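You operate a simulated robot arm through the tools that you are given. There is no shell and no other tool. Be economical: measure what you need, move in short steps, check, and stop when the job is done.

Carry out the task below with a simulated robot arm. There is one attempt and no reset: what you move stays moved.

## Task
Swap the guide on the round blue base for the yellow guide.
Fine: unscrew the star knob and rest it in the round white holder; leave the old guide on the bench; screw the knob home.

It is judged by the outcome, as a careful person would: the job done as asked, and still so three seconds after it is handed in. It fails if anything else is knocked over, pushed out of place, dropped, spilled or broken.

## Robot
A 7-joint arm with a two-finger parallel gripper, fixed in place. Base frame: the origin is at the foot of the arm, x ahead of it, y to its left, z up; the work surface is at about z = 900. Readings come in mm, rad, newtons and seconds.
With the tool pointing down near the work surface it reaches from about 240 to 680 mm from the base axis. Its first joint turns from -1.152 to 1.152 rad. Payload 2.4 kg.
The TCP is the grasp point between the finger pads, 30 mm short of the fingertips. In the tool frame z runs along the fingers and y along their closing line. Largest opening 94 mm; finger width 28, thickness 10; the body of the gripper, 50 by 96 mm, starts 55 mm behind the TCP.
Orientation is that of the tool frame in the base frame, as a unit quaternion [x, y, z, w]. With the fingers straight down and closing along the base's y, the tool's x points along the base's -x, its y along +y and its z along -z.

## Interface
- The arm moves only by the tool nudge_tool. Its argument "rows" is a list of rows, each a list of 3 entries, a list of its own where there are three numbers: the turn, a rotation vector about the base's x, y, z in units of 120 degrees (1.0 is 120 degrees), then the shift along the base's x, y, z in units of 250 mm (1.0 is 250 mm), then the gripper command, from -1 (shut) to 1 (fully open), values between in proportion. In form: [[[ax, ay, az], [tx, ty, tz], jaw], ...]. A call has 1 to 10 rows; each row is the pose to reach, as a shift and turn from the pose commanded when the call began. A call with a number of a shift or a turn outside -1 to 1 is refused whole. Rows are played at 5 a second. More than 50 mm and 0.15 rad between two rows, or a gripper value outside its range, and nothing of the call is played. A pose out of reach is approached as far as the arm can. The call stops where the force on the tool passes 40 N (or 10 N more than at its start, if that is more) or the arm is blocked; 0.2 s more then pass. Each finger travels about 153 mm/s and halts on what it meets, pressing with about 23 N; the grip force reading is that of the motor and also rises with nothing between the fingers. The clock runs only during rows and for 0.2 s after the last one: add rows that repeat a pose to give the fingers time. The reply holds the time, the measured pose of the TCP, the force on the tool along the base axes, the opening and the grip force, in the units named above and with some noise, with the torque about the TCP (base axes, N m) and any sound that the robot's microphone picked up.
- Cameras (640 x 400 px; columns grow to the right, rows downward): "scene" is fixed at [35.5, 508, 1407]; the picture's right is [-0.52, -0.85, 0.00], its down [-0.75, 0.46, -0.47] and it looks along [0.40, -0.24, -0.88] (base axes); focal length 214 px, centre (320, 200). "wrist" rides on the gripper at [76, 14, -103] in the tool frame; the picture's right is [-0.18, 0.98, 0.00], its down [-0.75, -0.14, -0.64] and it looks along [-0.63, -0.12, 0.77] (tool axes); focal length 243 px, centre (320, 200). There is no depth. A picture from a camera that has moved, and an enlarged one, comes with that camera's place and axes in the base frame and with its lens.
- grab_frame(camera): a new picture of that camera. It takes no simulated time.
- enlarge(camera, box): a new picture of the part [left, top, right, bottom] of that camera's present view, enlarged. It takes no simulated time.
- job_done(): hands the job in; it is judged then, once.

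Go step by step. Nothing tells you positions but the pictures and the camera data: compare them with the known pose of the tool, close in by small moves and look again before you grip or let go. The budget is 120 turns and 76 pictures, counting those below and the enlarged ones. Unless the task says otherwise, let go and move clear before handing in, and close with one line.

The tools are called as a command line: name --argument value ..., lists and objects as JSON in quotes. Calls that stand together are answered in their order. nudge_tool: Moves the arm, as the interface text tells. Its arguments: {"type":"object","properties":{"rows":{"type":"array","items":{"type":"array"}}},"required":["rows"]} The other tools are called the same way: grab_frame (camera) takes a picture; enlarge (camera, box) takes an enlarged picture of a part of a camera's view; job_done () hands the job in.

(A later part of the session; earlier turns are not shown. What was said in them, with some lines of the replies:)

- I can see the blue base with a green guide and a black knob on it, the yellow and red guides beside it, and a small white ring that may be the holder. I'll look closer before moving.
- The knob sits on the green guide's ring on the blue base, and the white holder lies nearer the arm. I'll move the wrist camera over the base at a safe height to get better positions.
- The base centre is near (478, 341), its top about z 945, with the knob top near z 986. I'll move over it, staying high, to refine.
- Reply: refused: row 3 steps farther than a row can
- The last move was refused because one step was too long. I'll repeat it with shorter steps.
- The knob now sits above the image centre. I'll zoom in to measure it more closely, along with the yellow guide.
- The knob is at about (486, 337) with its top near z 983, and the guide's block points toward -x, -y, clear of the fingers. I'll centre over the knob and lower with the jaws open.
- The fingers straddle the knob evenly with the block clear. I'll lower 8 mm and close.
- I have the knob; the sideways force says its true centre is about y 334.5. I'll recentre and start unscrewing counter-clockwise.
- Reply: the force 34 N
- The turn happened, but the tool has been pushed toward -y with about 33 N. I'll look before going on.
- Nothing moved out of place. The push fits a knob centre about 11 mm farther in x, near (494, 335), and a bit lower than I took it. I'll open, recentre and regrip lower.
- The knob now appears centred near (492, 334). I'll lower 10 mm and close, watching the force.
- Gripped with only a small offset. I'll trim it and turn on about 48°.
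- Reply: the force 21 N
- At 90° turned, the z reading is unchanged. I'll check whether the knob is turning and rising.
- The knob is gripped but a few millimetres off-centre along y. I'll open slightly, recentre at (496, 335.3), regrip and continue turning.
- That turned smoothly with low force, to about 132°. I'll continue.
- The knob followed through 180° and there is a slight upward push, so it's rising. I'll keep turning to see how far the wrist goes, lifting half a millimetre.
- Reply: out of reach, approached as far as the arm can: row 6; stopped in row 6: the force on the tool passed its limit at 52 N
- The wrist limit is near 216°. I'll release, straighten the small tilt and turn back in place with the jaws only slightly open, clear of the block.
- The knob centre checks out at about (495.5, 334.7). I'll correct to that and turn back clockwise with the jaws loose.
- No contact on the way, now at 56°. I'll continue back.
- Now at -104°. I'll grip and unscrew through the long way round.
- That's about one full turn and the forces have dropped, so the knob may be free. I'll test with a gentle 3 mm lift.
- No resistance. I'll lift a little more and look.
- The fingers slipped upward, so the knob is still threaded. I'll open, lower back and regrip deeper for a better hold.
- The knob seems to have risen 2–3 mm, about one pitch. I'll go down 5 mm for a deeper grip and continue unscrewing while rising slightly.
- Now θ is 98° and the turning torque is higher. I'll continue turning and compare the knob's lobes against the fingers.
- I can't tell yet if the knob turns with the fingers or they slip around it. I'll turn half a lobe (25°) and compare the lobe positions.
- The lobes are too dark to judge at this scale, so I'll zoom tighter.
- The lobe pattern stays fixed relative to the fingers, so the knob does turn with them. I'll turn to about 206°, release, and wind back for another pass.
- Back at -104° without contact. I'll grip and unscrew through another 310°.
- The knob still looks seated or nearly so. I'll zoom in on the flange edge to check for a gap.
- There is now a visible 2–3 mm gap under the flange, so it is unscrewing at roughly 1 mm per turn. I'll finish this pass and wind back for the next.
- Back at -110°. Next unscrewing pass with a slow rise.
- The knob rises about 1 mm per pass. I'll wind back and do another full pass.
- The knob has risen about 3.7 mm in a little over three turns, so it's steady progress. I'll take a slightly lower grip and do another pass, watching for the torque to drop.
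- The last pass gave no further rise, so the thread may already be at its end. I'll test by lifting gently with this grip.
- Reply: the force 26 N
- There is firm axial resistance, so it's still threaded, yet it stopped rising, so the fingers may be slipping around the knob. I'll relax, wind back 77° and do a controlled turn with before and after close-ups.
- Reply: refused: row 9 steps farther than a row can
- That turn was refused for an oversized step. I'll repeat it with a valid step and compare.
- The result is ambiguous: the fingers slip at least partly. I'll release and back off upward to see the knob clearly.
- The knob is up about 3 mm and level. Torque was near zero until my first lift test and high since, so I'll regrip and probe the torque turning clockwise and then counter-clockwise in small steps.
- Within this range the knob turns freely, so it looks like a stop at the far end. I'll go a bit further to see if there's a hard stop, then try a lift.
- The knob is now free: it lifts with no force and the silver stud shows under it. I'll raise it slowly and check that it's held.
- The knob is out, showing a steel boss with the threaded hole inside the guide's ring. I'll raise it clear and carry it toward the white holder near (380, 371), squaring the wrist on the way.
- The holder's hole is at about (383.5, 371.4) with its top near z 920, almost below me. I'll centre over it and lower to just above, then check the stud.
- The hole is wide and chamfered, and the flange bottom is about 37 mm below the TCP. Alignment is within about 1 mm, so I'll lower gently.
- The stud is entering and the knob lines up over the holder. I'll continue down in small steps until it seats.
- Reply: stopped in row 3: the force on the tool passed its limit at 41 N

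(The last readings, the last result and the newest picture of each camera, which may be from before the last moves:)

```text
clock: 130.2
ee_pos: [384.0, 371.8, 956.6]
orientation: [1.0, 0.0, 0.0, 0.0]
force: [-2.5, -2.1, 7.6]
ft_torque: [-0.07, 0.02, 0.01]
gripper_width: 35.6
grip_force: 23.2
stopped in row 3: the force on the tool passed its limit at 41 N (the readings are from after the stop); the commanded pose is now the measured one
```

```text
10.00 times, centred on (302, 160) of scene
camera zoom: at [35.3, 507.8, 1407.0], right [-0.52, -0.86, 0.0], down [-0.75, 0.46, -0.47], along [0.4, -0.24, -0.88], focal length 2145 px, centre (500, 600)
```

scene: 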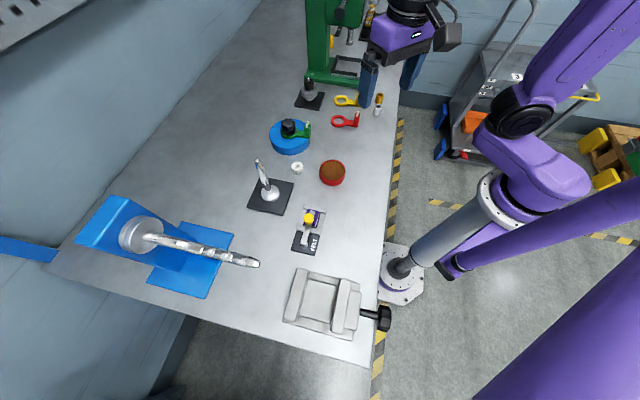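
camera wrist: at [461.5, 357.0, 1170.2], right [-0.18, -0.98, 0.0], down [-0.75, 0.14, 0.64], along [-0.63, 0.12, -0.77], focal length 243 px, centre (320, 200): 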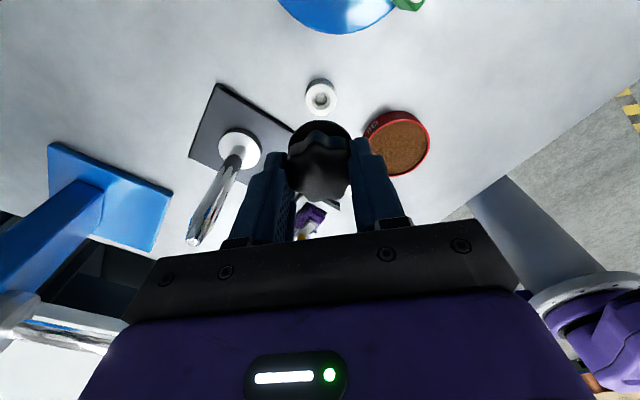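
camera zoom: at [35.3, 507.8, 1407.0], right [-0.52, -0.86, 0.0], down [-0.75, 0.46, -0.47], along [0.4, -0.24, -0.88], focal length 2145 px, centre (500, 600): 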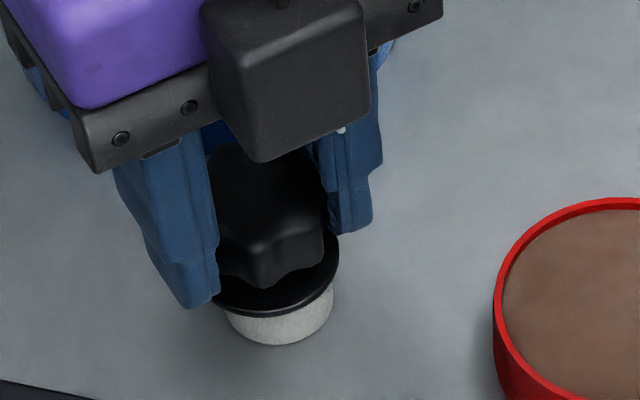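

The knob is seated in the holder, flange down on its top. I'll open a little and rise straight off it.

nudge_tool --rows '[[[0, 0, 0], [0, 0, 0], -0.1], [[0, 0, 0], [0, 0, 0], 0.15], [[0, 0, 0], [0, 0, 0], 0.15], [[0, 0, 0], [0, 0, 0.12], 0.15], [[0, 0, 0], [0, 0, 0.26], 0.15], [[0, 0, 0], [0, 0, 0.42], 0.15], [[0, 0, 0], [0, 0, 0.42], 0.15]]'

enlarge --camera "scene" --box '[258, 104, 338, 184]'

```text
clock: 131.8
ee_pos: [386.4, 371.5, 1060.0]
orientation: [1.0, 0.001, 0.0, 0.001]
force: [-0.3, 0.4, 0.6]
ft_torque: [0.0, -0.03, 0.02]
gripper_width: 53.9
grip_force: 0.1
```

```text
5.00 times, centred on (298, 144) of scene
camera zoom: at [35.5, 508.0, 1407.0], right [-0.52, -0.86, 0.0], down [-0.75, 0.46, -0.47], along [0.4, -0.24, -0.88], focal length 1072 px, centre (430, 480)
```

zoom: 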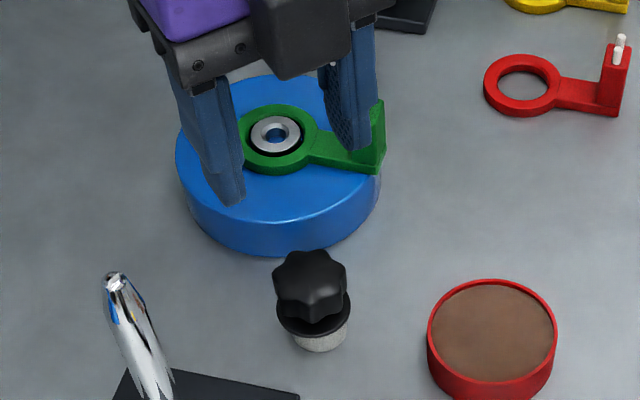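

The knob rests upright in the holder. Next is the green guide: its block is at about (454, 296), so I'll move above it and turn the jaws to close across the block.

nudge_tool --rows '[[[0, 0, -0.07], [0.027, -0.03, 0.0], 0.15], [[0, 0, -0.14], [0.054, -0.06, 0.02], 0.15], [[0, 0, -0.21], [0.081, -0.09, 0.04], 0.15], [[0, 0, -0.28], [0.108, -0.12, 0.04], 0.15], [[0, 0, -0.35], [0.135, -0.15, 0.04], 0.15], [[0, 0, -0.42], [0.162, -0.18, 0.04], 0.15], [[0, 0, -0.49], [0.189, -0.21, 0.04], 0.15], [[0, 0, -0.56], [0.216, -0.24, 0.04], 0.15], [[0, 0, -0.63], [0.243, -0.27, 0.04], 0.15], [[0, 0, -0.7], [0.27, -0.3, 0.04], 0.15]]'

nudge_tool --rows '[[[0, 0, -0.07], [0, 0, 0], 0.15], [[0, 0, -0.14], [0, 0, 0], 0.15], [[0, 0, -0.21], [0, 0, 0], 0.15], [[0, 0, -0.28], [0, 0, -0.04], 0.15], [[0, 0, -0.35], [0, 0, -0.08], 0.15], [[0, 0, -0.42], [0, 0, -0.12], 0.15], [[0, 0, -0.447], [0, 0, -0.12], 0.15], [[0, 0, -0.447], [0, 0, -0.12], 0.15]]'

grab_frame --camera "wrist"

```text
clock: 134.0
ee_pos: [452.6, 297.3, 1071.7]
orientation: [0.742, -0.671, -0.001, 0.002]
force: [0.0, 0.4, -0.5]
ft_torque: [-0.01, -0.02, 0.0]
gripper_width: 53.8
grip_force: 0.1
```

```text
clock: 135.8
ee_pos: [452.3, 297.3, 1041.4]
orientation: [-0.361, 0.932, 0.001, -0.001]
force: [-1.1, 0.1, -1.0]
ft_torque: [0.01, 0.01, 0.01]
gripper_width: 54.1
grip_force: 0.0
```

```text
20 pictures are left
camera wrist: at [384.9, 257.8, 1143.5], right [-0.53, 0.85, 0.0], down [0.65, 0.4, 0.64], along [0.55, 0.34, -0.77], focal length 243 px, centre (320, 200)
```

wrist: 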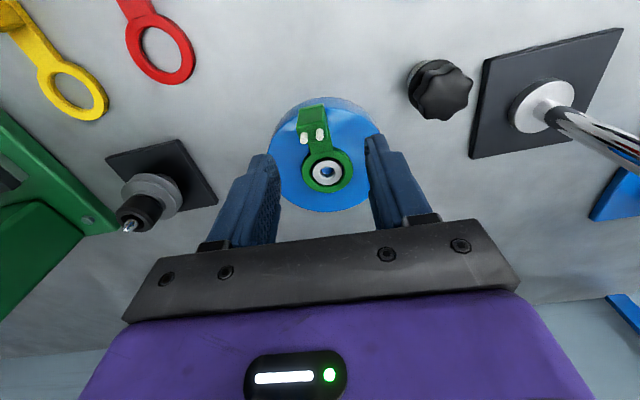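

The green block sits between the fingers and the jaw angle matches the arm of the guide. I'll lower around the block and close on it.

nudge_tool --rows '[[[0, 0, 0], [0.01, -0.0076, 0], 0.15], [[0, 0, 0], [0.01, -0.0076, -0.1], 0.15], [[0, 0, 0], [0.01, -0.0076, -0.18], 0.15], [[0, 0, 0], [0.01, -0.0076, -0.22], 0.15], [[0, 0, 0], [0.01, -0.0076, -0.24], 0.15], [[0, 0, 0], [0.01, -0.0076, -0.24], -1], [[0, 0, 0], [0.01, -0.0076, -0.24], -1], [[0, 0, 0], [0.01, -0.0076, -0.24], -1]]'

enlarge --camera "scene" --box '[266, 100, 330, 140]'

```text
clock: 137.6
ee_pos: [454.3, 294.0, 980.4]
orientation: [-0.362, 0.932, 0.0, 0.0]
force: [0.6, 1.0, 0.2]
ft_torque: [-0.03, -0.01, -0.01]
gripper_width: 20.9
grip_force: 22.8
```

```text
10.00 times, centred on (298, 120) of scene
camera zoom: at [35.5, 508.0, 1407.0], right [-0.52, -0.86, 0.0], down [-0.75, 0.46, -0.47], along [0.4, -0.24, -0.88], focal length 2145 px, centre (540, 1000)
```

zoom: 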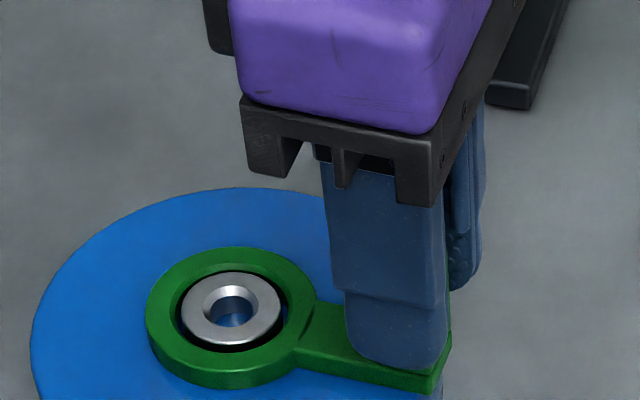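

The green guide is gripped. I'll lift it straight up off the boss and check.

nudge_tool --rows '[[[0, 0, 0], [0, 0, 0.02], -1], [[0, 0, 0], [0, 0, 0.05], -1], [[0, 0, 0], [0, 0, 0.12], -1], [[0, 0, 0], [0, 0, 0.2], -1], [[0, 0, 0], [0, 0, 0.2], -1]]'

enlarge --camera "scene" --box '[258, 80, 348, 140]'

```text
clock: 138.8
ee_pos: [453.3, 293.7, 1030.1]
orientation: [-0.362, 0.932, 0.0, -0.002]
force: [-0.3, -0.4, -0.3]
ft_torque: [0.0, 0.01, 0.0]
gripper_width: 20.5
grip_force: 23.3
```

```text
6.67 times, centred on (303, 110) of scene
camera zoom: at [35.5, 508.0, 1407.0], right [-0.52, -0.86, 0.0], down [-0.75, 0.46, -0.47], along [0.4, -0.24, -0.88], focal length 1430 px, centre (433, 800)
```

zoom: 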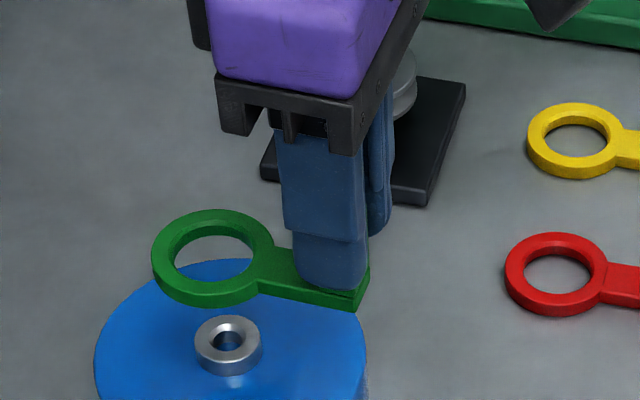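

The guide is off and level. I'll carry it to the clear bench area near (380, 215) and lower.

nudge_tool --rows '[[[0, 0, 0], [-0.1, -0.1, 0.0], -1], [[0, 0, 0], [-0.2, -0.21, 0.0], -1], [[0, 0, 0], [-0.293, -0.316, 0.0], -1], [[0, 0, 0], [-0.293, -0.316, -0.1], -1], [[0, 0, 0], [-0.293, -0.316, -0.2], -1], [[0, 0, 0], [-0.293, -0.316, -0.27], -1], [[0, 0, 0], [-0.293, -0.316, -0.29], -1], [[0, 0, 0], [-0.293, -0.316, -0.29], -1]]'

enlarge --camera "scene" --box '[290, 100, 390, 180]'

```text
clock: 140.6
ee_pos: [379.8, 216.1, 959.0]
orientation: [-0.363, 0.932, 0.001, -0.002]
force: [0.5, -0.3, -0.4]
ft_torque: [0.01, 0.0, -0.01]
gripper_width: 21.3
grip_force: 23.1
```

```text
5.00 times, centred on (340, 140) of scene
camera zoom: at [35.5, 508.0, 1407.0], right [-0.52, -0.86, 0.0], down [-0.75, 0.46, -0.47], along [0.4, -0.24, -0.88], focal length 1072 px, centre (220, 500)
```

zoom: 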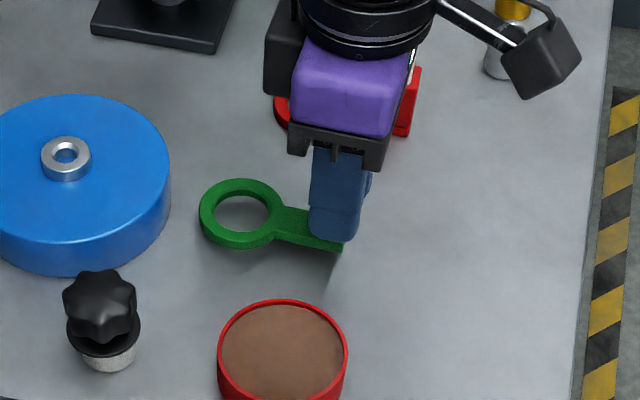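

The spot is clear. I'll creep down to the bench.

nudge_tool --rows '[[[0, 0, 0], [0, 0, -0.01], -1], [[0, 0, 0], [0, 0, -0.02], -1], [[0, 0, 0], [0, 0, -0.026], -1], [[0, 0, 0], [0, 0, -0.026], -1]]'

```text
clock: 141.6
ee_pos: [381.5, 216.0, 951.4]
orientation: [-0.361, 0.932, 0.001, -0.001]
force: [-0.2, 0.1, -0.2]
ft_torque: [0.01, -0.01, 0.01]
gripper_width: 20.6
grip_force: 23.0
```

nudge_tool --rows '[[[0, 0, 0], [0, 0, -0.008], -1], [[0, 0, 0], [0, 0, -0.016], -1], [[0, 0, 0], [0, 0, -0.016], -1]]'

```text
clock: 142.4
ee_pos: [380.9, 215.9, 948.1]
orientation: [-0.361, 0.932, 0.0, 0.001]
force: [-3.7, -0.1, 18.2]
ft_torque: [0.04, 0.08, 0.02]
gripper_width: 21.0
grip_force: 22.8
```

Contact with the bench at z about 948. I'll ease up slightly, open, and rise clear.

nudge_tool --rows '[[[0, 0, 0], [0, 0, 0.01], -1], [[0, 0, 0], [0, 0, 0.01], -0.2], [[0, 0, 0], [0, 0, 0.01], 0.1], [[0, 0, 0], [0, 0, 0.01], 0.1], [[0, 0, 0], [0, 0, 0.15], 0.1], [[0, 0, 0], [0, 0, 0.32], 0.1], [[0, 0, 0], [0.1, -0.16, 0.4], 0.1], [[0, 0, 0], [0.2, -0.32, 0.4], 0.1], [[0, 0, 0], [0.3, -0.48, 0.4], 0.1], [[0, 0, 0], [0.4, -0.62, 0.4], 0.1]]'

grab_frame --camera "wrist"

```text
refused: row 7 steps farther than a row can; nothing moved
```

```text
16 pictures are left
camera wrist: at [314.6, 175.7, 1051.3], right [-0.53, 0.85, 0.0], down [0.65, 0.4, 0.64], along [0.55, 0.34, -0.77], focal length 243 px, centre (320, 200)
```

wrist: 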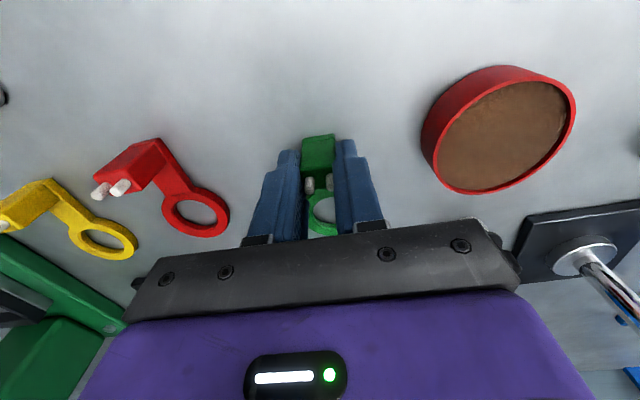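

One step was too long and nothing moved. I'll redo the release with shorter steps and go toward the yellow guide.

nudge_tool --rows '[[[0, 0, 0], [0, 0, 0.01], -1], [[0, 0, 0], [0, 0, 0.01], -0.2], [[0, 0, 0], [0, 0, 0.01], 0.1], [[0, 0, 0], [0, 0, 0.01], 0.1], [[0, 0, 0], [0, 0, 0.15], 0.1], [[0, 0, 0], [0, 0, 0.3], 0.1], [[0, 0, 0], [0, 0, 0.44], 0.1], [[0, 0, 0], [0.1, -0.12, 0.44], 0.1], [[0, 0, 0], [0.2, -0.24, 0.44], 0.1], [[0, 0, 0], [0.3, -0.36, 0.44], 0.1]]'

nudge_tool --rows '[[[0, 0, 0], [0.1, -0.12, 0], 0.1], [[0, 0, 0], [0.2, -0.24, 0.0], 0.1], [[0, 0, 0], [0.24, -0.27, 0.0], 0.1], [[0, 0, 0], [0.24, -0.27, 0.0], 0.1]]'

```text
clock: 144.6
ee_pos: [454.2, 125.6, 1057.3]
orientation: [-0.362, 0.932, 0.001, -0.002]
force: [-0.3, 0.4, -0.2]
ft_torque: [0.01, -0.02, -0.02]
gripper_width: 51.8
grip_force: 0.1
```

```text
clock: 145.6
ee_pos: [516.6, 59.2, 1057.5]
orientation: [-0.361, 0.933, 0.001, 0.0]
force: [0.1, -0.5, 0.2]
ft_torque: [0.0, -0.02, 0.0]
gripper_width: 51.7
grip_force: 0.0
```

enlarge --camera "wrist" --box '[240, 60, 400, 200]'

enlarge --camera "scene" --box '[310, 80, 406, 150]'

```text
2.86 times, centred on (320, 130) of wrist
camera zoom: at [449.7, 19.2, 1161.4], right [-0.53, 0.85, 0.0], down [0.65, 0.4, 0.64], along [0.54, 0.34, -0.77], focal length 693 px, centre (320, 400)
```

zoom: 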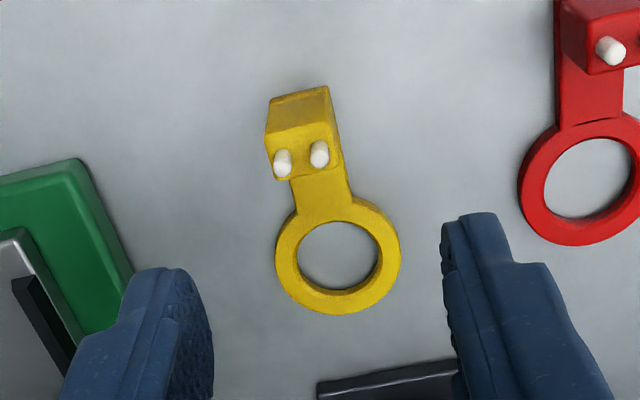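

```text
5.71 times, centred on (358, 115) of scene
camera zoom: at [35.5, 508.0, 1407.0], right [-0.52, -0.85, 0.0], down [-0.75, 0.46, -0.47], along [0.4, -0.24, -0.88], focal length 1226 px, centre (103, 686)
```

zoom: 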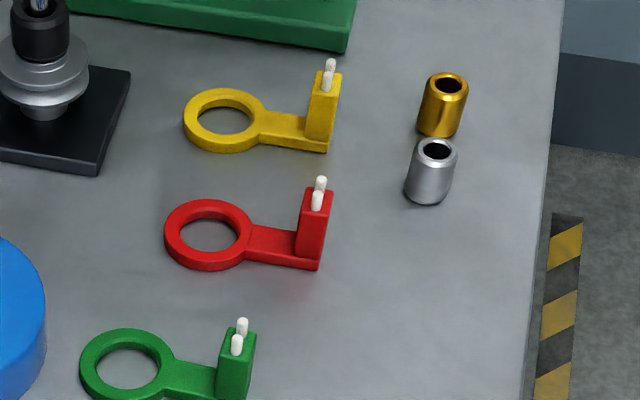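

The yellow guide's block is at about (520.4, 58.8), with its arm at about 44–45°. I'll trim the angle, lower around the block and close.

nudge_tool --rows '[[[0, 0, 0.014], [0.014, -0.001, 0], 0.1], [[0, 0, 0.014], [0.014, -0.001, -0.16], 0.1], [[0, 0, 0.014], [0.014, -0.001, -0.3], 0.1], [[0, 0, 0.014], [0.014, -0.001, -0.39], 0.1], [[0, 0, 0.014], [0.014, -0.001, -0.42], 0.1], [[0, 0, 0.014], [0.014, -0.001, -0.42], -0.3], [[0, 0, 0.014], [0.014, -0.001, -0.42], -1], [[0, 0, 0.014], [0.014, -0.001, -0.42], -1]]'

```text
clock: 147.4
ee_pos: [519.4, 58.9, 953.0]
orientation: [-0.375, 0.927, 0.001, 0.0]
force: [-0.2, 0.0, -0.2]
ft_torque: [-0.02, 0.0, 0.04]
gripper_width: 20.7
grip_force: 23.1
```

Gripped at 20.7 mm width. I'll lift it and check the hold.

nudge_tool --rows '[[[0, 0, 0], [0, 0, 0.03], -1], [[0, 0, 0], [0, 0, 0.12], -1], [[0, 0, 0], [0, 0, 0.26], -1], [[0, 0, 0], [0, 0, 0.36], -1], [[0, 0, 0], [0, 0, 0.36], -1]]'

enlarge --camera "wrist" --box '[240, 90, 400, 230]'

```text
clock: 148.6
ee_pos: [520.4, 58.5, 1042.7]
orientation: [-0.375, 0.927, 0.0, -0.001]
force: [-0.2, -0.3, -0.6]
ft_torque: [0.03, -0.01, -0.01]
gripper_width: 21.0
grip_force: 22.9
```

```text
2.86 times, centred on (320, 160) of wrist
camera zoom: at [455.2, 16.4, 1146.3], right [-0.55, 0.83, 0.0], down [0.64, 0.42, 0.64], along [0.53, 0.35, -0.77], focal length 693 px, centre (320, 314)
```

zoom: 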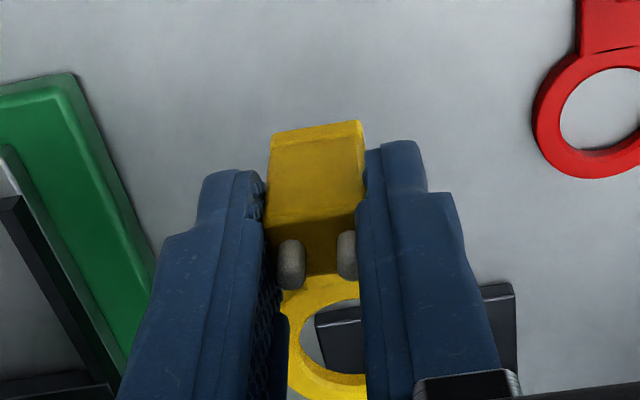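

The guide is held level. I'll carry it over the base, aiming the ring over the boss at (496, 335), and stop above to measure.

nudge_tool --rows '[[[0, 0, 0], [-0.04, 0.16, 0], -1], [[0, 0, 0], [-0.08, 0.32, 0], -1], [[0, 0, 0], [-0.12, 0.48, 0], -1], [[0, 0, 0], [-0.16, 0.64, 0], -1], [[0, 0, 0], [-0.2, 0.8, 0], -1], [[0, 0, 0], [-0.247, 0.951, 0], -1], [[0, 0, 0], [-0.247, 0.951, -0.12], -1], [[0, 0, 0], [-0.247, 0.951, -0.12], -1]]'

enlarge --camera "scene" --box '[266, 96, 330, 140]'

```text
clock: 150.4
ee_pos: [459.2, 296.3, 1013.5]
orientation: [-0.376, 0.927, 0.002, 0.0]
force: [0.4, 0.5, -0.9]
ft_torque: [0.01, 0.01, 0.01]
gripper_width: 20.8
grip_force: 22.9
```

```text
9.09 times, centred on (298, 118) of scene
camera zoom: at [35.5, 508.0, 1407.0], right [-0.52, -0.86, 0.0], down [-0.75, 0.46, -0.47], along [0.4, -0.24, -0.88], focal length 1950 px, centre (520, 946)
```

zoom: 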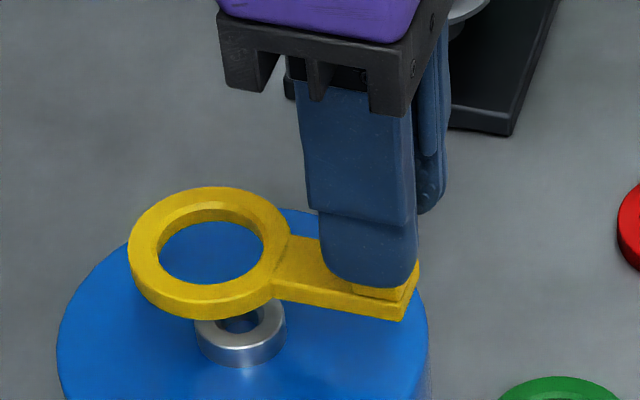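

Compared with how the green ring sat over the boss in this view, the yellow ring is about 4–6 mm too far in +x and +y. I'll shift back, lower to just above the boss and look again.

nudge_tool --rows '[[[0, 0, 0], [-0.018, -0.014, 0], -1], [[0, 0, 0], [-0.018, -0.014, -0.05], -1], [[0, 0, 0], [-0.018, -0.014, -0.05], -1]]'

enlarge --camera "scene" --box '[274, 108, 314, 140]'

```text
clock: 151.2
ee_pos: [454.1, 293.3, 1000.4]
orientation: [-0.375, 0.927, 0.0, -0.001]
force: [0.1, -0.2, -0.8]
ft_torque: [-0.02, -0.02, 0.0]
gripper_width: 20.9
grip_force: 22.5
```

```text
12.50 times, centred on (294, 124) of scene
camera zoom: at [35.5, 508.0, 1407.0], right [-0.52, -0.86, 0.0], down [-0.75, 0.46, -0.47], along [0.4, -0.24, -0.88], focal length 2681 px, centre (645, 1150)
```

zoom: 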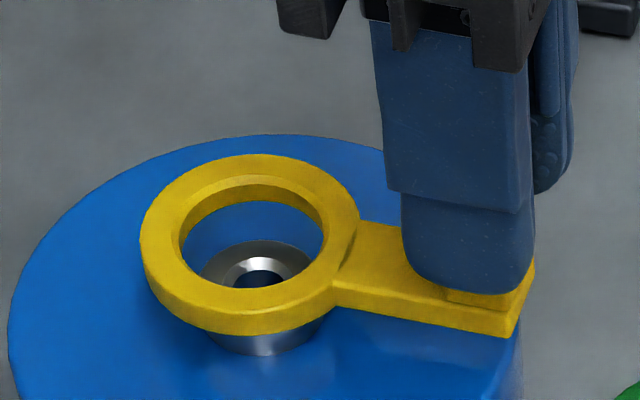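

The ring needs about 2 mm more toward -x by this view. I'll shift and lower to just above the boss top, then verify.

nudge_tool --rows '[[[0, 0, 0], [-0.007, 0, 0], -1], [[0, 0, 0], [-0.007, 0, -0.02], -1], [[0, 0, 0], [-0.007, 0, -0.02], -1]]'

enlarge --camera "scene" --box '[274, 112, 306, 136]'

```text
clock: 152.0
ee_pos: [452.5, 292.8, 995.7]
orientation: [-0.375, 0.927, 0.0, 0.0]
force: [1.1, -0.8, -0.3]
ft_torque: [0.01, -0.02, 0.0]
gripper_width: 20.8
grip_force: 22.5
```

```text
16.00 times, centred on (290, 124) of scene
camera zoom: at [35.5, 508.0, 1407.0], right [-0.52, -0.86, 0.0], down [-0.75, 0.46, -0.47], along [0.4, -0.24, -0.88], focal length 3432 px, centre (800, 1416)
```

zoom: 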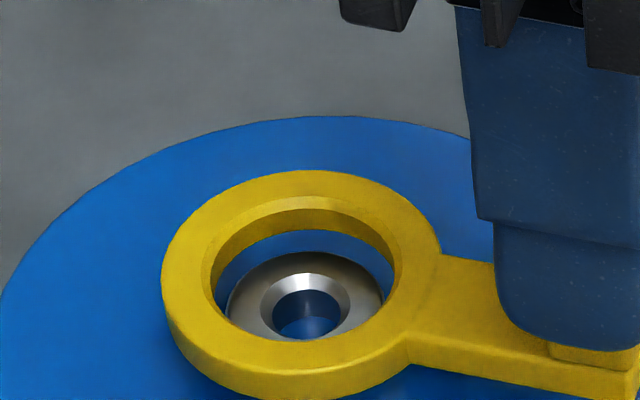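

The ring is concentric with the boss to about 1 mm, with several millimetres of clearance. I'll lower it gently onto the base.

nudge_tool --rows '[[[0, 0, 0], [0.003, 0, -0.012], -1], [[0, 0, 0], [0.003, 0, -0.024], -1], [[0, 0, 0], [0.003, 0, -0.034], -1], [[0, 0, 0], [0.003, 0, -0.038], -1], [[0, 0, 0], [0.003, 0, -0.038], -1]]'

```text
clock: 153.2
ee_pos: [452.6, 294.1, 985.3]
orientation: [-0.375, 0.927, 0.0, -0.002]
force: [0.0, 0.1, -0.3]
ft_torque: [-0.03, 0.01, -0.01]
gripper_width: 20.8
grip_force: 22.7
```

nudge_tool --rows '[[[0, 0, 0], [0, 0, -0.006], -1], [[0, 0, 0], [0, 0, -0.012], -1], [[0, 0, 0], [0, 0, -0.012], -1]]'

```text
clock: 154.0
ee_pos: [451.7, 293.3, 983.0]
orientation: [-0.376, 0.927, 0.0, 0.0]
force: [-0.6, -1.2, 4.4]
ft_torque: [0.1, -0.08, 0.01]
gripper_width: 20.7
grip_force: 23.3
```

Contact on the base. I'll release, rise clear, and check centring.

nudge_tool --rows '[[[0, 0, 0], [0, 0, 0.006], -1], [[0, 0, 0], [0, 0, 0.006], -0.3], [[0, 0, 0], [0, 0, 0.006], 0.0], [[0, 0, 0], [0, 0, 0.006], 0.0], [[0, 0, 0], [0, 0, 0.14], 0.0], [[0, 0, 0], [0, 0, 0.3], 0.0], [[0, 0, 0], [-0.1, -0.1, 0.34], 0.0], [[0, 0, 0], [-0.2, -0.2, 0.34], 0.0], [[0, 0, 0], [-0.2, -0.2, 0.34], 0.0]]'

enlarge --camera "scene" --box '[274, 112, 314, 142]'

```text
clock: 156.0
ee_pos: [403.2, 242.0, 1069.2]
orientation: [-0.376, 0.927, 0.002, 0.0]
force: [0.7, 0.3, 0.4]
ft_torque: [-0.01, -0.03, -0.01]
gripper_width: 47.0
grip_force: 0.0
```

```text
13.33 times, centred on (294, 127) of scene
camera zoom: at [35.5, 508.0, 1407.0], right [-0.52, -0.85, 0.0], down [-0.75, 0.46, -0.47], along [0.4, -0.24, -0.88], focal length 2860 px, centre (667, 1173)
```

zoom: 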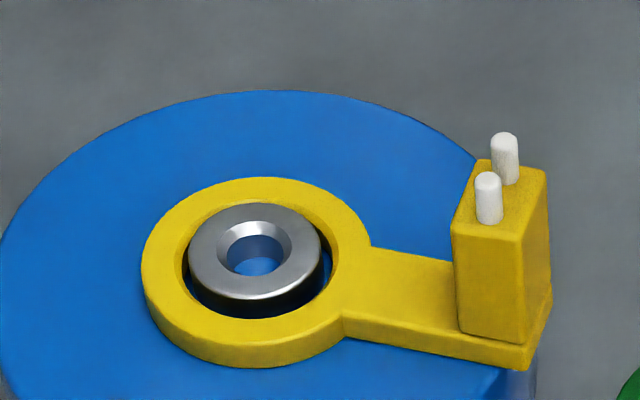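

The yellow guide sits flat, pointing the same way the green one did, and centred on the boss. Next I'll turn the wrist to about 200° while moving above the knob in the holder.

nudge_tool --rows '[[[0, 0, 0.07], [-0.008, 0.052, 0], 0.1], [[0, 0, 0.14], [-0.016, 0.104, 0], 0.1], [[0, 0, 0.21], [-0.024, 0.156, 0], 0.1], [[0, 0, 0.28], [-0.032, 0.208, 0], 0.1], [[0, 0, 0.35], [-0.04, 0.26, 0], 0.1], [[0, 0, 0.42], [-0.048, 0.312, 0], 0.1], [[0, 0, 0.49], [-0.056, 0.364, 0], 0.1], [[0, 0, 0.56], [-0.064, 0.416, 0], 0.1], [[0, 0, 0.63], [-0.072, 0.468, 0], 0.1], [[0, 0, 0.7], [-0.077, 0.52, 0], 0.1]]'

nudge_tool --rows '[[[0, 0, 0.07], [0, 0, 0], 0.1], [[0, 0, 0.14], [0, 0, 0], 0.1], [[0, 0, 0.21], [0, 0, 0], 0.1], [[0, 0, 0.28], [0, 0, 0], 0.1], [[0, 0, 0.35], [0, 0, 0], 0.1], [[0, 0, 0.42], [0, 0, 0], 0.1], [[0, 0, 0.49], [0, 0, 0], 0.1], [[0, 0, 0.56], [0, 0, 0], 0.1], [[0, 0, 0.6], [0, 0, 0], 0.1], [[0, 0, 0.6], [0, 0, 0], 0.1]]'

```text
clock: 158.2
ee_pos: [383.7, 374.0, 1066.8]
orientation: [0.9, -0.436, 0.001, 0.002]
force: [-0.2, 0.7, 0.7]
ft_torque: [-0.03, -0.01, 0.01]
gripper_width: 51.7
grip_force: 0.1
```

```text
clock: 160.4
ee_pos: [383.0, 373.8, 1067.8]
orientation: [0.985, 0.175, 0.0, 0.0]
force: [0.7, 0.4, 1.2]
ft_torque: [-0.02, 0.03, 0.01]
gripper_width: 51.8
grip_force: 0.0
```

I'm above the knob at 200°. I'll lower to the same height as before, close and lift.

nudge_tool --rows '[[[0, 0, 0], [0.003, -0.007, -0.1], 0.1], [[0, 0, 0], [0.003, -0.007, -0.25], 0.1], [[0, 0, 0], [0.003, -0.007, -0.38], 0.1], [[0, 0, 0], [0.003, -0.007, -0.43], 0.1], [[0, 0, 0], [0.003, -0.007, -0.438], 0.1], [[0, 0, 0], [0.003, -0.007, -0.438], -0.2], [[0, 0, 0], [0.003, -0.007, -0.438], -1], [[0, 0, 0], [0.003, -0.007, -0.438], -1]]'

```text
clock: 162.2
ee_pos: [383.7, 370.4, 959.1]
orientation: [0.985, 0.175, 0.0, 0.001]
force: [-0.2, -0.9, -0.3]
ft_torque: [0.0, 0.0, 0.03]
gripper_width: 36.1
grip_force: 23.4
```

I have the knob. I'll lift it and carry it over the boss at (496.4, 334.7).

nudge_tool --rows '[[[0, 0, 0], [0, 0, 0.1], -1], [[0, 0, 0], [0, 0, 0.25], -1], [[0, 0, 0], [0, 0, 0.4], -1], [[0, 0, 0], [0.15, -0.05, 0.4], -1], [[0, 0, 0], [0.3, -0.1, 0.4], -1], [[0, 0, 0], [0.45, -0.146, 0.4], -1], [[0, 0, 0], [0.45, -0.146, 0.3], -1], [[0, 0, 0], [0.45, -0.146, 0.22], -1], [[0, 0, 0], [0.45, -0.146, 0.22], -1]]'

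enlarge --camera "scene" --box '[266, 100, 330, 140]'

```text
clock: 164.2
ee_pos: [496.1, 335.1, 1012.7]
orientation: [0.985, 0.175, 0.0, 0.001]
force: [0.1, -0.5, -0.2]
ft_torque: [-0.01, 0.03, 0.03]
gripper_width: 36.1
grip_force: 23.5
```

```text
10.00 times, centred on (298, 120) of scene
camera zoom: at [35.5, 508.0, 1407.0], right [-0.52, -0.85, 0.0], down [-0.75, 0.46, -0.47], along [0.4, -0.24, -0.88], focal length 2145 px, centre (540, 1000)
```

zoom: 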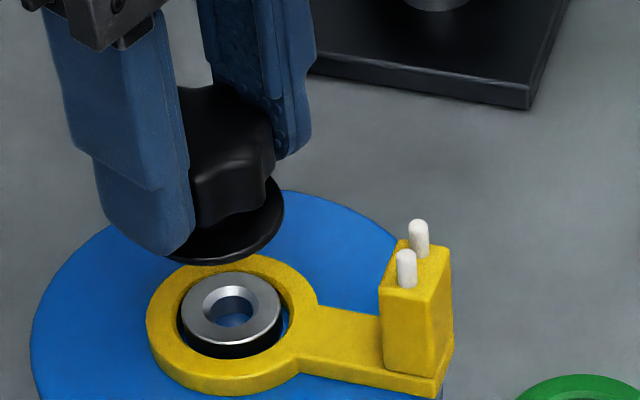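

The knob lines up over the boss, much like when it came out. I'll lower until the stud meets the thread.

nudge_tool --rows '[[[0, 0, 0], [0, -0.002, -0.03], -1], [[0, 0, 0], [0, -0.002, -0.06], -1], [[0, 0, 0], [0, -0.002, -0.08], -1], [[0, 0, 0], [0, -0.002, -0.096], -1], [[0, 0, 0], [0, -0.002, -0.104], -1], [[0, 0, 0], [0, -0.002, -0.104], -1]]'

```text
clock: 165.6
ee_pos: [497.3, 335.2, 987.8]
orientation: [0.985, 0.174, 0.0, 0.001]
force: [0.2, 0.2, -0.3]
ft_torque: [0.02, 0.0, 0.04]
gripper_width: 36.4
grip_force: 22.9
```

nudge_tool --rows '[[[0, 0, 0], [-0.001, 0, -0.006], -1], [[0, 0, 0], [-0.001, 0, -0.012], -1], [[0, 0, 0], [-0.001, 0, -0.018], -1], [[0, 0, 0], [-0.001, 0, -0.022], -1], [[0, 0, 0], [-0.001, 0, -0.022], -1]]'

```text
clock: 166.8
ee_pos: [495.1, 333.5, 981.4]
orientation: [0.985, 0.173, 0.0, 0.001]
force: [-2.1, -6.6, 0.0]
ft_torque: [-0.1, 0.01, -0.03]
gripper_width: 36.6
grip_force: 22.8
```

The stud is in the hole with a slight side force. I'll trim the centring and go on down to find the thread.

nudge_tool --rows '[[[0, 0, 0], [-0.001, -0.004, 0], -1], [[0, 0, 0], [-0.001, -0.004, -0.006], -1], [[0, 0, 0], [-0.001, -0.004, -0.01], -1], [[0, 0, 0], [-0.001, -0.004, -0.01], -1]]'

```text
clock: 167.8
ee_pos: [495.5, 333.2, 981.4]
orientation: [0.985, 0.174, 0.002, -0.001]
force: [-2.6, -9.9, 16.6]
ft_torque: [-0.36, 0.15, -0.05]
gripper_width: 36.0
grip_force: 23.1
```

Contact at the thread start. I'll turn clockwise with light down-pressure.

nudge_tool --rows '[[[0, 0, -0.07], [0, -0.003, 0.003], -1], [[0, 0, -0.14], [0, -0.003, 0.003], -1], [[0, 0, -0.21], [0, -0.003, 0.002], -1], [[0, 0, -0.28], [0, -0.003, 0.002], -1], [[0, 0, -0.35], [0, -0.003, 0.001], -1], [[0, 0, -0.42], [0, -0.003, 0.0], -1], [[0, 0, -0.49], [0, -0.003, 0.0], -1], [[0, 0, -0.56], [0, -0.003, 0.0], -1], [[0, 0, -0.63], [0, -0.003, 0.0], -1], [[0, 0, -0.7], [0, -0.003, 0.0], -1]]'

```text
clock: 170.0
ee_pos: [496.0, 335.2, 980.7]
orientation: [0.848, -0.53, 0.0, -0.001]
force: [5.2, 16.9, 8.8]
ft_torque: [0.3, 0.02, 0.05]
gripper_width: 35.8
grip_force: 22.3
```

It's engaging, with z dropping slightly. I'll correct y by +2.5 mm and continue clockwise.

nudge_tool --rows '[[[0, 0, -0.07], [0.002, 0.01, 0], -1], [[0, 0, -0.14], [0.002, 0.01, 0], -1], [[0, 0, -0.21], [0.002, 0.01, -0.001], -1], [[0, 0, -0.28], [0.002, 0.01, -0.001], -1], [[0, 0, -0.35], [0.002, 0.01, -0.002], -1], [[0, 0, -0.42], [0.002, 0.01, -0.002], -1], [[0, 0, -0.49], [0.002, 0.01, -0.003], -1], [[0, 0, -0.56], [0.002, 0.01, -0.003], -1], [[0, 0, -0.63], [0.002, 0.01, -0.003], -1], [[0, 0, -0.7], [0.002, 0.01, -0.003], -1]]'

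nudge_tool --rows '[[[0, 0, -0.07], [0, 0, 0], -1], [[0, 0, -0.14], [0, 0, 0], -1], [[0, 0, -0.21], [0, 0, -0.001], -1], [[0, 0, -0.28], [0, 0, -0.001], -1], [[0, 0, -0.35], [0, 0, -0.001], -1], [[0, 0, -0.42], [0, 0, -0.002], -1], [[0, 0, -0.49], [0, 0, -0.002], -1], [[0, 0, -0.56], [0, 0, -0.002], -1], [[0, 0, -0.63], [0, 0, -0.003], -1], [[0, 0, -0.7], [0, 0, -0.003], -1]]'

```text
clock: 172.2
ee_pos: [497.4, 335.4, 979.0]
orientation: [-0.275, 0.961, 0.001, 0.0]
force: [10.3, 12.5, 4.8]
ft_torque: [0.23, -0.26, 0.0]
gripper_width: 35.9
grip_force: 22.8
```

```text
clock: 174.4
ee_pos: [499.0, 334.9, 978.9]
orientation: [0.439, 0.898, 0.002, 0.001]
force: [9.8, -0.8, 14.9]
ft_torque: [-0.09, -0.2, 0.02]
gripper_width: 35.9
grip_force: 22.9
```

The knob has gone down about 2.5 mm so far. I'll continue to the end of this pass.

nudge_tool --rows '[[[0, 0, -0.07], [0.003, 0, 0], -1], [[0, 0, -0.14], [0.003, 0, 0], -1], [[0, 0, -0.21], [0.003, 0, -0.001], -1], [[0, 0, -0.28], [0.003, 0, -0.001], -1], [[0, 0, -0.35], [0.003, 0, -0.001], -1], [[0, 0, -0.42], [0.003, 0, -0.002], -1], [[0, 0, -0.47], [0.003, 0, -0.002], -1], [[0, 0, -0.47], [0.003, 0, -0.002], -1]]'

enlarge --camera "scene" --box '[278, 114, 310, 142]'

```text
clock: 176.2
ee_pos: [497.7, 335.5, 977.6]
orientation: [0.811, 0.585, 0.001, 0.0]
force: [-1.5, -1.0, 14.3]
ft_torque: [-0.06, 0.15, 0.27]
gripper_width: 36.2
grip_force: 23.0
```

```text
14.29 times, centred on (294, 128) of scene
camera zoom: at [35.3, 507.8, 1407.0], right [-0.52, -0.86, 0.0], down [-0.75, 0.46, -0.47], along [0.4, -0.24, -0.88], focal length 3064 px, centre (691, 1229)
```

zoom: 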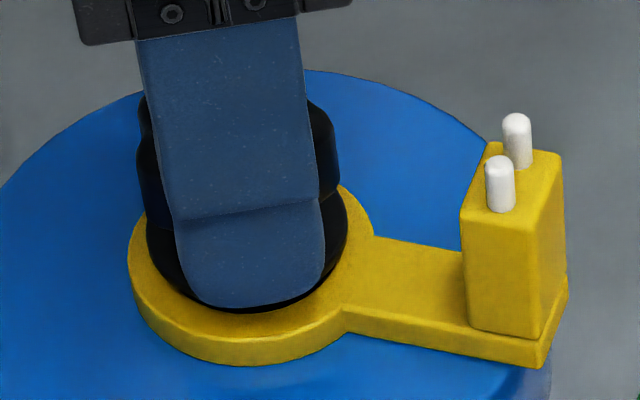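

The clockwise torque has started to rise, so it may be nearly home. I'll release, wind back and do a further tightening pass to be sure.

nudge_tool --rows '[[[0, 0, 0], [0, 0, 0.004], 0.0], [[0, 0, 0], [-0.003, 0, 0.006], 0.0], [[0, 0, 0.07], [-0.003, 0, 0.006], 0.0], [[0, 0, 0.14], [-0.003, 0, 0.006], 0.0], [[0, 0, 0.21], [-0.003, 0, 0.006], 0.0], [[0, 0, 0.28], [-0.003, 0, 0.006], 0.0], [[0, 0, 0.35], [-0.003, 0, 0.006], 0.0], [[0, 0, 0.42], [-0.003, 0, 0.006], 0.0], [[0, 0, 0.49], [-0.003, 0, 0.006], 0.0], [[0, 0, 0.56], [-0.003, 0, 0.006], 0.0]]'

nudge_tool --rows '[[[0, 0, 0.07], [0, 0, 0], 0.0], [[0, 0, 0.14], [0, 0, 0], 0.0], [[0, 0, 0.21], [0, 0, 0], 0.0], [[0, 0, 0.28], [0, 0, 0], 0.0], [[0, 0, 0.35], [0, 0, 0], 0.0], [[0, 0, 0.42], [0, 0, 0], 0.0], [[0, 0, 0.49], [0, 0, 0], 0.0], [[0, 0, 0.56], [0, 0, 0], 0.0], [[0, 0, 0.63], [0, 0, 0], 0.0], [[0, 0, 0.7], [0, 0, 0], 0.0]]'

nudge_tool --rows '[[[0, 0, 0.07], [0, 0, 0], 0.0], [[0, 0, 0.14], [0, 0, 0], 0.0], [[0, 0, 0.21], [0, 0, 0], 0.0], [[0, 0, 0.28], [0, 0, 0], 0.0], [[0, 0, 0.35], [0, 0, 0], 0.0], [[0, 0, 0.42], [0, 0, 0], 0.0], [[0, 0, 0.49], [0, 0, 0], 0.0], [[0, 0, 0.56], [0, 0, 0], 0.0], [[0, 0, 0.63], [0, 0, 0], 0.0], [[0, 0, 0.7], [0, 0, 0], 0.0]]'

nudge_tool --rows '[[[0, 0, 0.07], [0, 0, 0], 0.0], [[0, 0, 0.14], [0, 0, 0], 0.0], [[0, 0, 0.21], [0, 0, 0], 0.0], [[0, 0, 0.28], [0, 0, 0], 0.0], [[0, 0, 0.35], [0, 0, 0], 0.0], [[0, 0, 0.42], [0, 0, 0], 0.0], [[0, 0, 0.49], [0, 0, 0], 0.0], [[0, 0, 0.56], [0, 0, 0], 0.0], [[0, 0, 0.6], [0, 0, 0], 0.0]]'

enlarge --camera "scene" --box '[278, 114, 310, 142]'

```text
clock: 178.4
ee_pos: [497.0, 335.2, 978.9]
orientation: [0.351, 0.936, 0.001, 0.0]
force: [-0.3, -0.7, 0.5]
ft_torque: [-0.02, 0.02, 0.01]
gripper_width: 47.2
grip_force: 0.0
```

```text
clock: 180.6
ee_pos: [495.5, 335.0, 979.3]
orientation: [-0.367, 0.93, 0.001, 0.0]
force: [-0.3, 0.6, -0.4]
ft_torque: [0.0, 0.0, 0.02]
gripper_width: 46.9
grip_force: 0.1
```

```text
clock: 182.8
ee_pos: [495.6, 336.2, 979.6]
orientation: [0.895, -0.446, -0.001, 0.0]
force: [0.3, 0.1, -0.6]
ft_torque: [-0.01, 0.0, 0.0]
gripper_width: 47.0
grip_force: 0.0
```

```text
clock: 184.8
ee_pos: [496.1, 335.7, 979.0]
orientation: [0.986, 0.165, 0.0, 0.001]
force: [0.4, 0.0, -0.1]
ft_torque: [0.02, 0.01, 0.0]
gripper_width: 47.3
grip_force: 0.1
```

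```text
14.29 times, centred on (294, 128) of scene
camera zoom: at [35.5, 508.0, 1407.0], right [-0.52, -0.86, 0.0], down [-0.75, 0.46, -0.47], along [0.4, -0.24, -0.88], focal length 3064 px, centre (691, 1229)
```

zoom: 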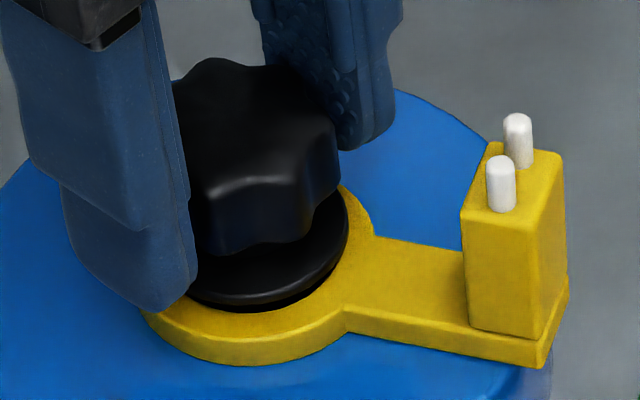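

The knob is nearly at its original height, but there's still a dark line under the flange. I'll grip and tighten further, watching the torque.

nudge_tool --rows '[[[0, 0, 0], [0.001, -0.002, 0], -1], [[0, 0, 0], [0.001, -0.002, 0], -1], [[0, 0, -0.07], [0.001, -0.002, -0.001], -1], [[0, 0, -0.14], [0.001, -0.002, -0.001], -1], [[0, 0, -0.21], [0.001, -0.002, -0.002], -1], [[0, 0, -0.28], [0.001, -0.002, -0.002], -1], [[0, 0, -0.35], [0.001, -0.002, -0.003], -1], [[0, 0, -0.42], [0.001, -0.002, -0.003], -1], [[0, 0, -0.49], [0.001, -0.002, -0.004], -1], [[0, 0, -0.56], [0.001, -0.002, -0.004], -1]]'

nudge_tool --rows '[[[0, 0, -0.07], [0, 0, 0], -1], [[0, 0, -0.14], [0, 0, 0], -1], [[0, 0, -0.21], [0, 0, -0.001], -1], [[0, 0, -0.28], [0, 0, -0.001], -1], [[0, 0, -0.35], [0, 0, -0.002], -1], [[0, 0, -0.42], [0, 0, -0.002], -1], [[0, 0, -0.49], [0, 0, -0.003], -1], [[0, 0, -0.56], [0, 0, -0.003], -1], [[0, 0, -0.63], [0, 0, -0.004], -1], [[0, 0, -0.7], [0, 0, -0.004], -1]]'

```text
clock: 187.0
ee_pos: [496.0, 336.1, 976.0]
orientation: [0.912, -0.409, 0.0, 0.0]
force: [-5.2, -9.2, 5.3]
ft_torque: [0.02, 0.01, 0.49]
gripper_width: 36.4
grip_force: 23.2
```

```text
clock: 189.2
ee_pos: [496.3, 334.5, 977.4]
orientation: [-0.403, 0.915, 0.001, 0.001]
force: [6.5, -0.7, 18.6]
ft_torque: [-0.12, -0.37, 0.48]
gripper_width: 36.1
grip_force: 23.1
```

Torque is steady at about 0.5 N·m with no further descent, which suggests the knob is tight. I'll release, back off and inspect.

nudge_tool --rows '[[[0, 0, 0], [0, 0, 0.003], 0.0], [[0, 0, 0], [0, 0, 0.003], 0.1], [[0, 0, 0], [0, 0, 0.15], 0.1], [[0, 0, 0], [0, 0, 0.3], 0.1], [[0, 0, 0], [-0.1, -0.1, 0.3], 0.1], [[0, 0, 0], [-0.2, -0.2, 0.3], 0.1], [[0, 0, 0], [-0.2, -0.2, 0.3], 0.1]]'

enlarge --camera "scene" --box '[278, 114, 310, 142]'

enlarge --camera "wrist" --box '[280, 130, 380, 210]'

```text
clock: 190.8
ee_pos: [447.1, 284.5, 1051.8]
orientation: [-0.405, 0.914, 0.001, 0.0]
force: [0.1, -0.7, 0.3]
ft_torque: [0.01, -0.02, -0.01]
gripper_width: 51.8
grip_force: 0.1
```

```text
14.29 times, centred on (294, 128) of scene
camera zoom: at [35.5, 508.0, 1407.0], right [-0.52, -0.85, 0.0], down [-0.75, 0.46, -0.47], along [0.4, -0.24, -0.88], focal length 3064 px, centre (691, 1229)
```

zoom: 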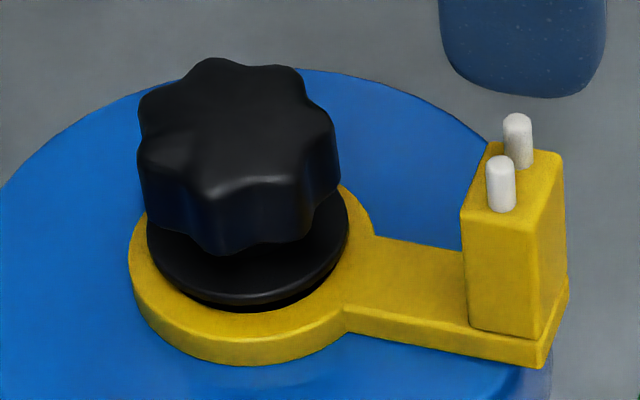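

```text
5.00 times, centred on (330, 170) of wrist
camera zoom: at [384.5, 237.9, 1155.5], right [-0.6, 0.8, 0.0], down [0.61, 0.46, 0.64], along [0.51, 0.39, -0.77], focal length 1213 px, centre (270, 350)
```

zoom: 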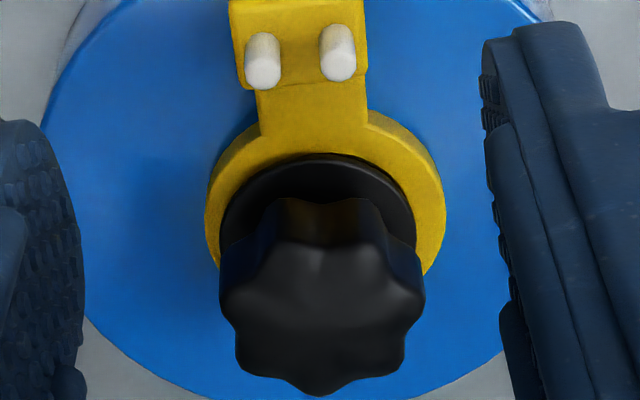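

The knob is back at its original home height and resisting further turning, with the yellow guide clamped under it. I'll move well clear and take one last overall look.

nudge_tool --rows '[[[0, 0, 0], [-0.1, -0.1, 0.1], 0.3], [[0, 0, 0], [-0.2, -0.2, 0.2], 0.3], [[0, 0, 0], [-0.3, -0.3, 0.3], 0.3], [[0, 0, 0], [-0.4, -0.35, 0.35], 0.3], [[0, 0, 0], [-0.4, -0.35, 0.35], 0.3]]'

grab_frame --camera "scene"

```text
clock: 192.0
ee_pos: [347.0, 197.7, 1137.7]
orientation: [-0.405, 0.914, 0.001, -0.001]
force: [-0.4, 0.3, 0.2]
ft_torque: [-0.02, -0.01, -0.02]
gripper_width: 61.2
grip_force: 0.1
```

```text
3 pictures are left
```

scene: 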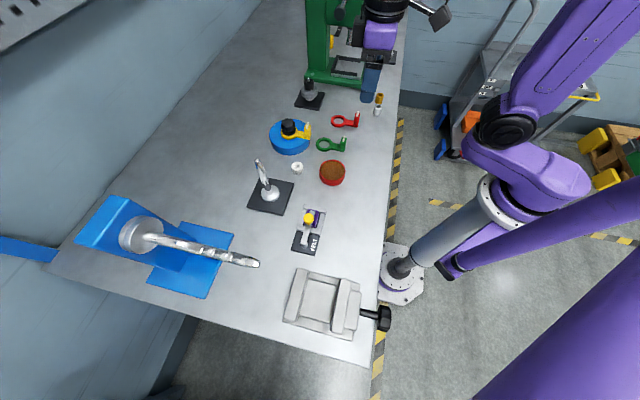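

The yellow guide is on the blue base with the knob screwed down, the green guide lies on the bench, and everything else is where it was. I'm clear, so I'm handing in.

job_done

```text
The job is handed in.
```

The yellow guide is on the blue base with the star knob screwed down over it, and the green guide lies on the bench. The yellow ring sits about 2 mm off the boss centre, within its clearance. I judged the knob home from its height and a steady turning resistance of about 0.5 N·m, and did not tug on the guide to test the clamp.
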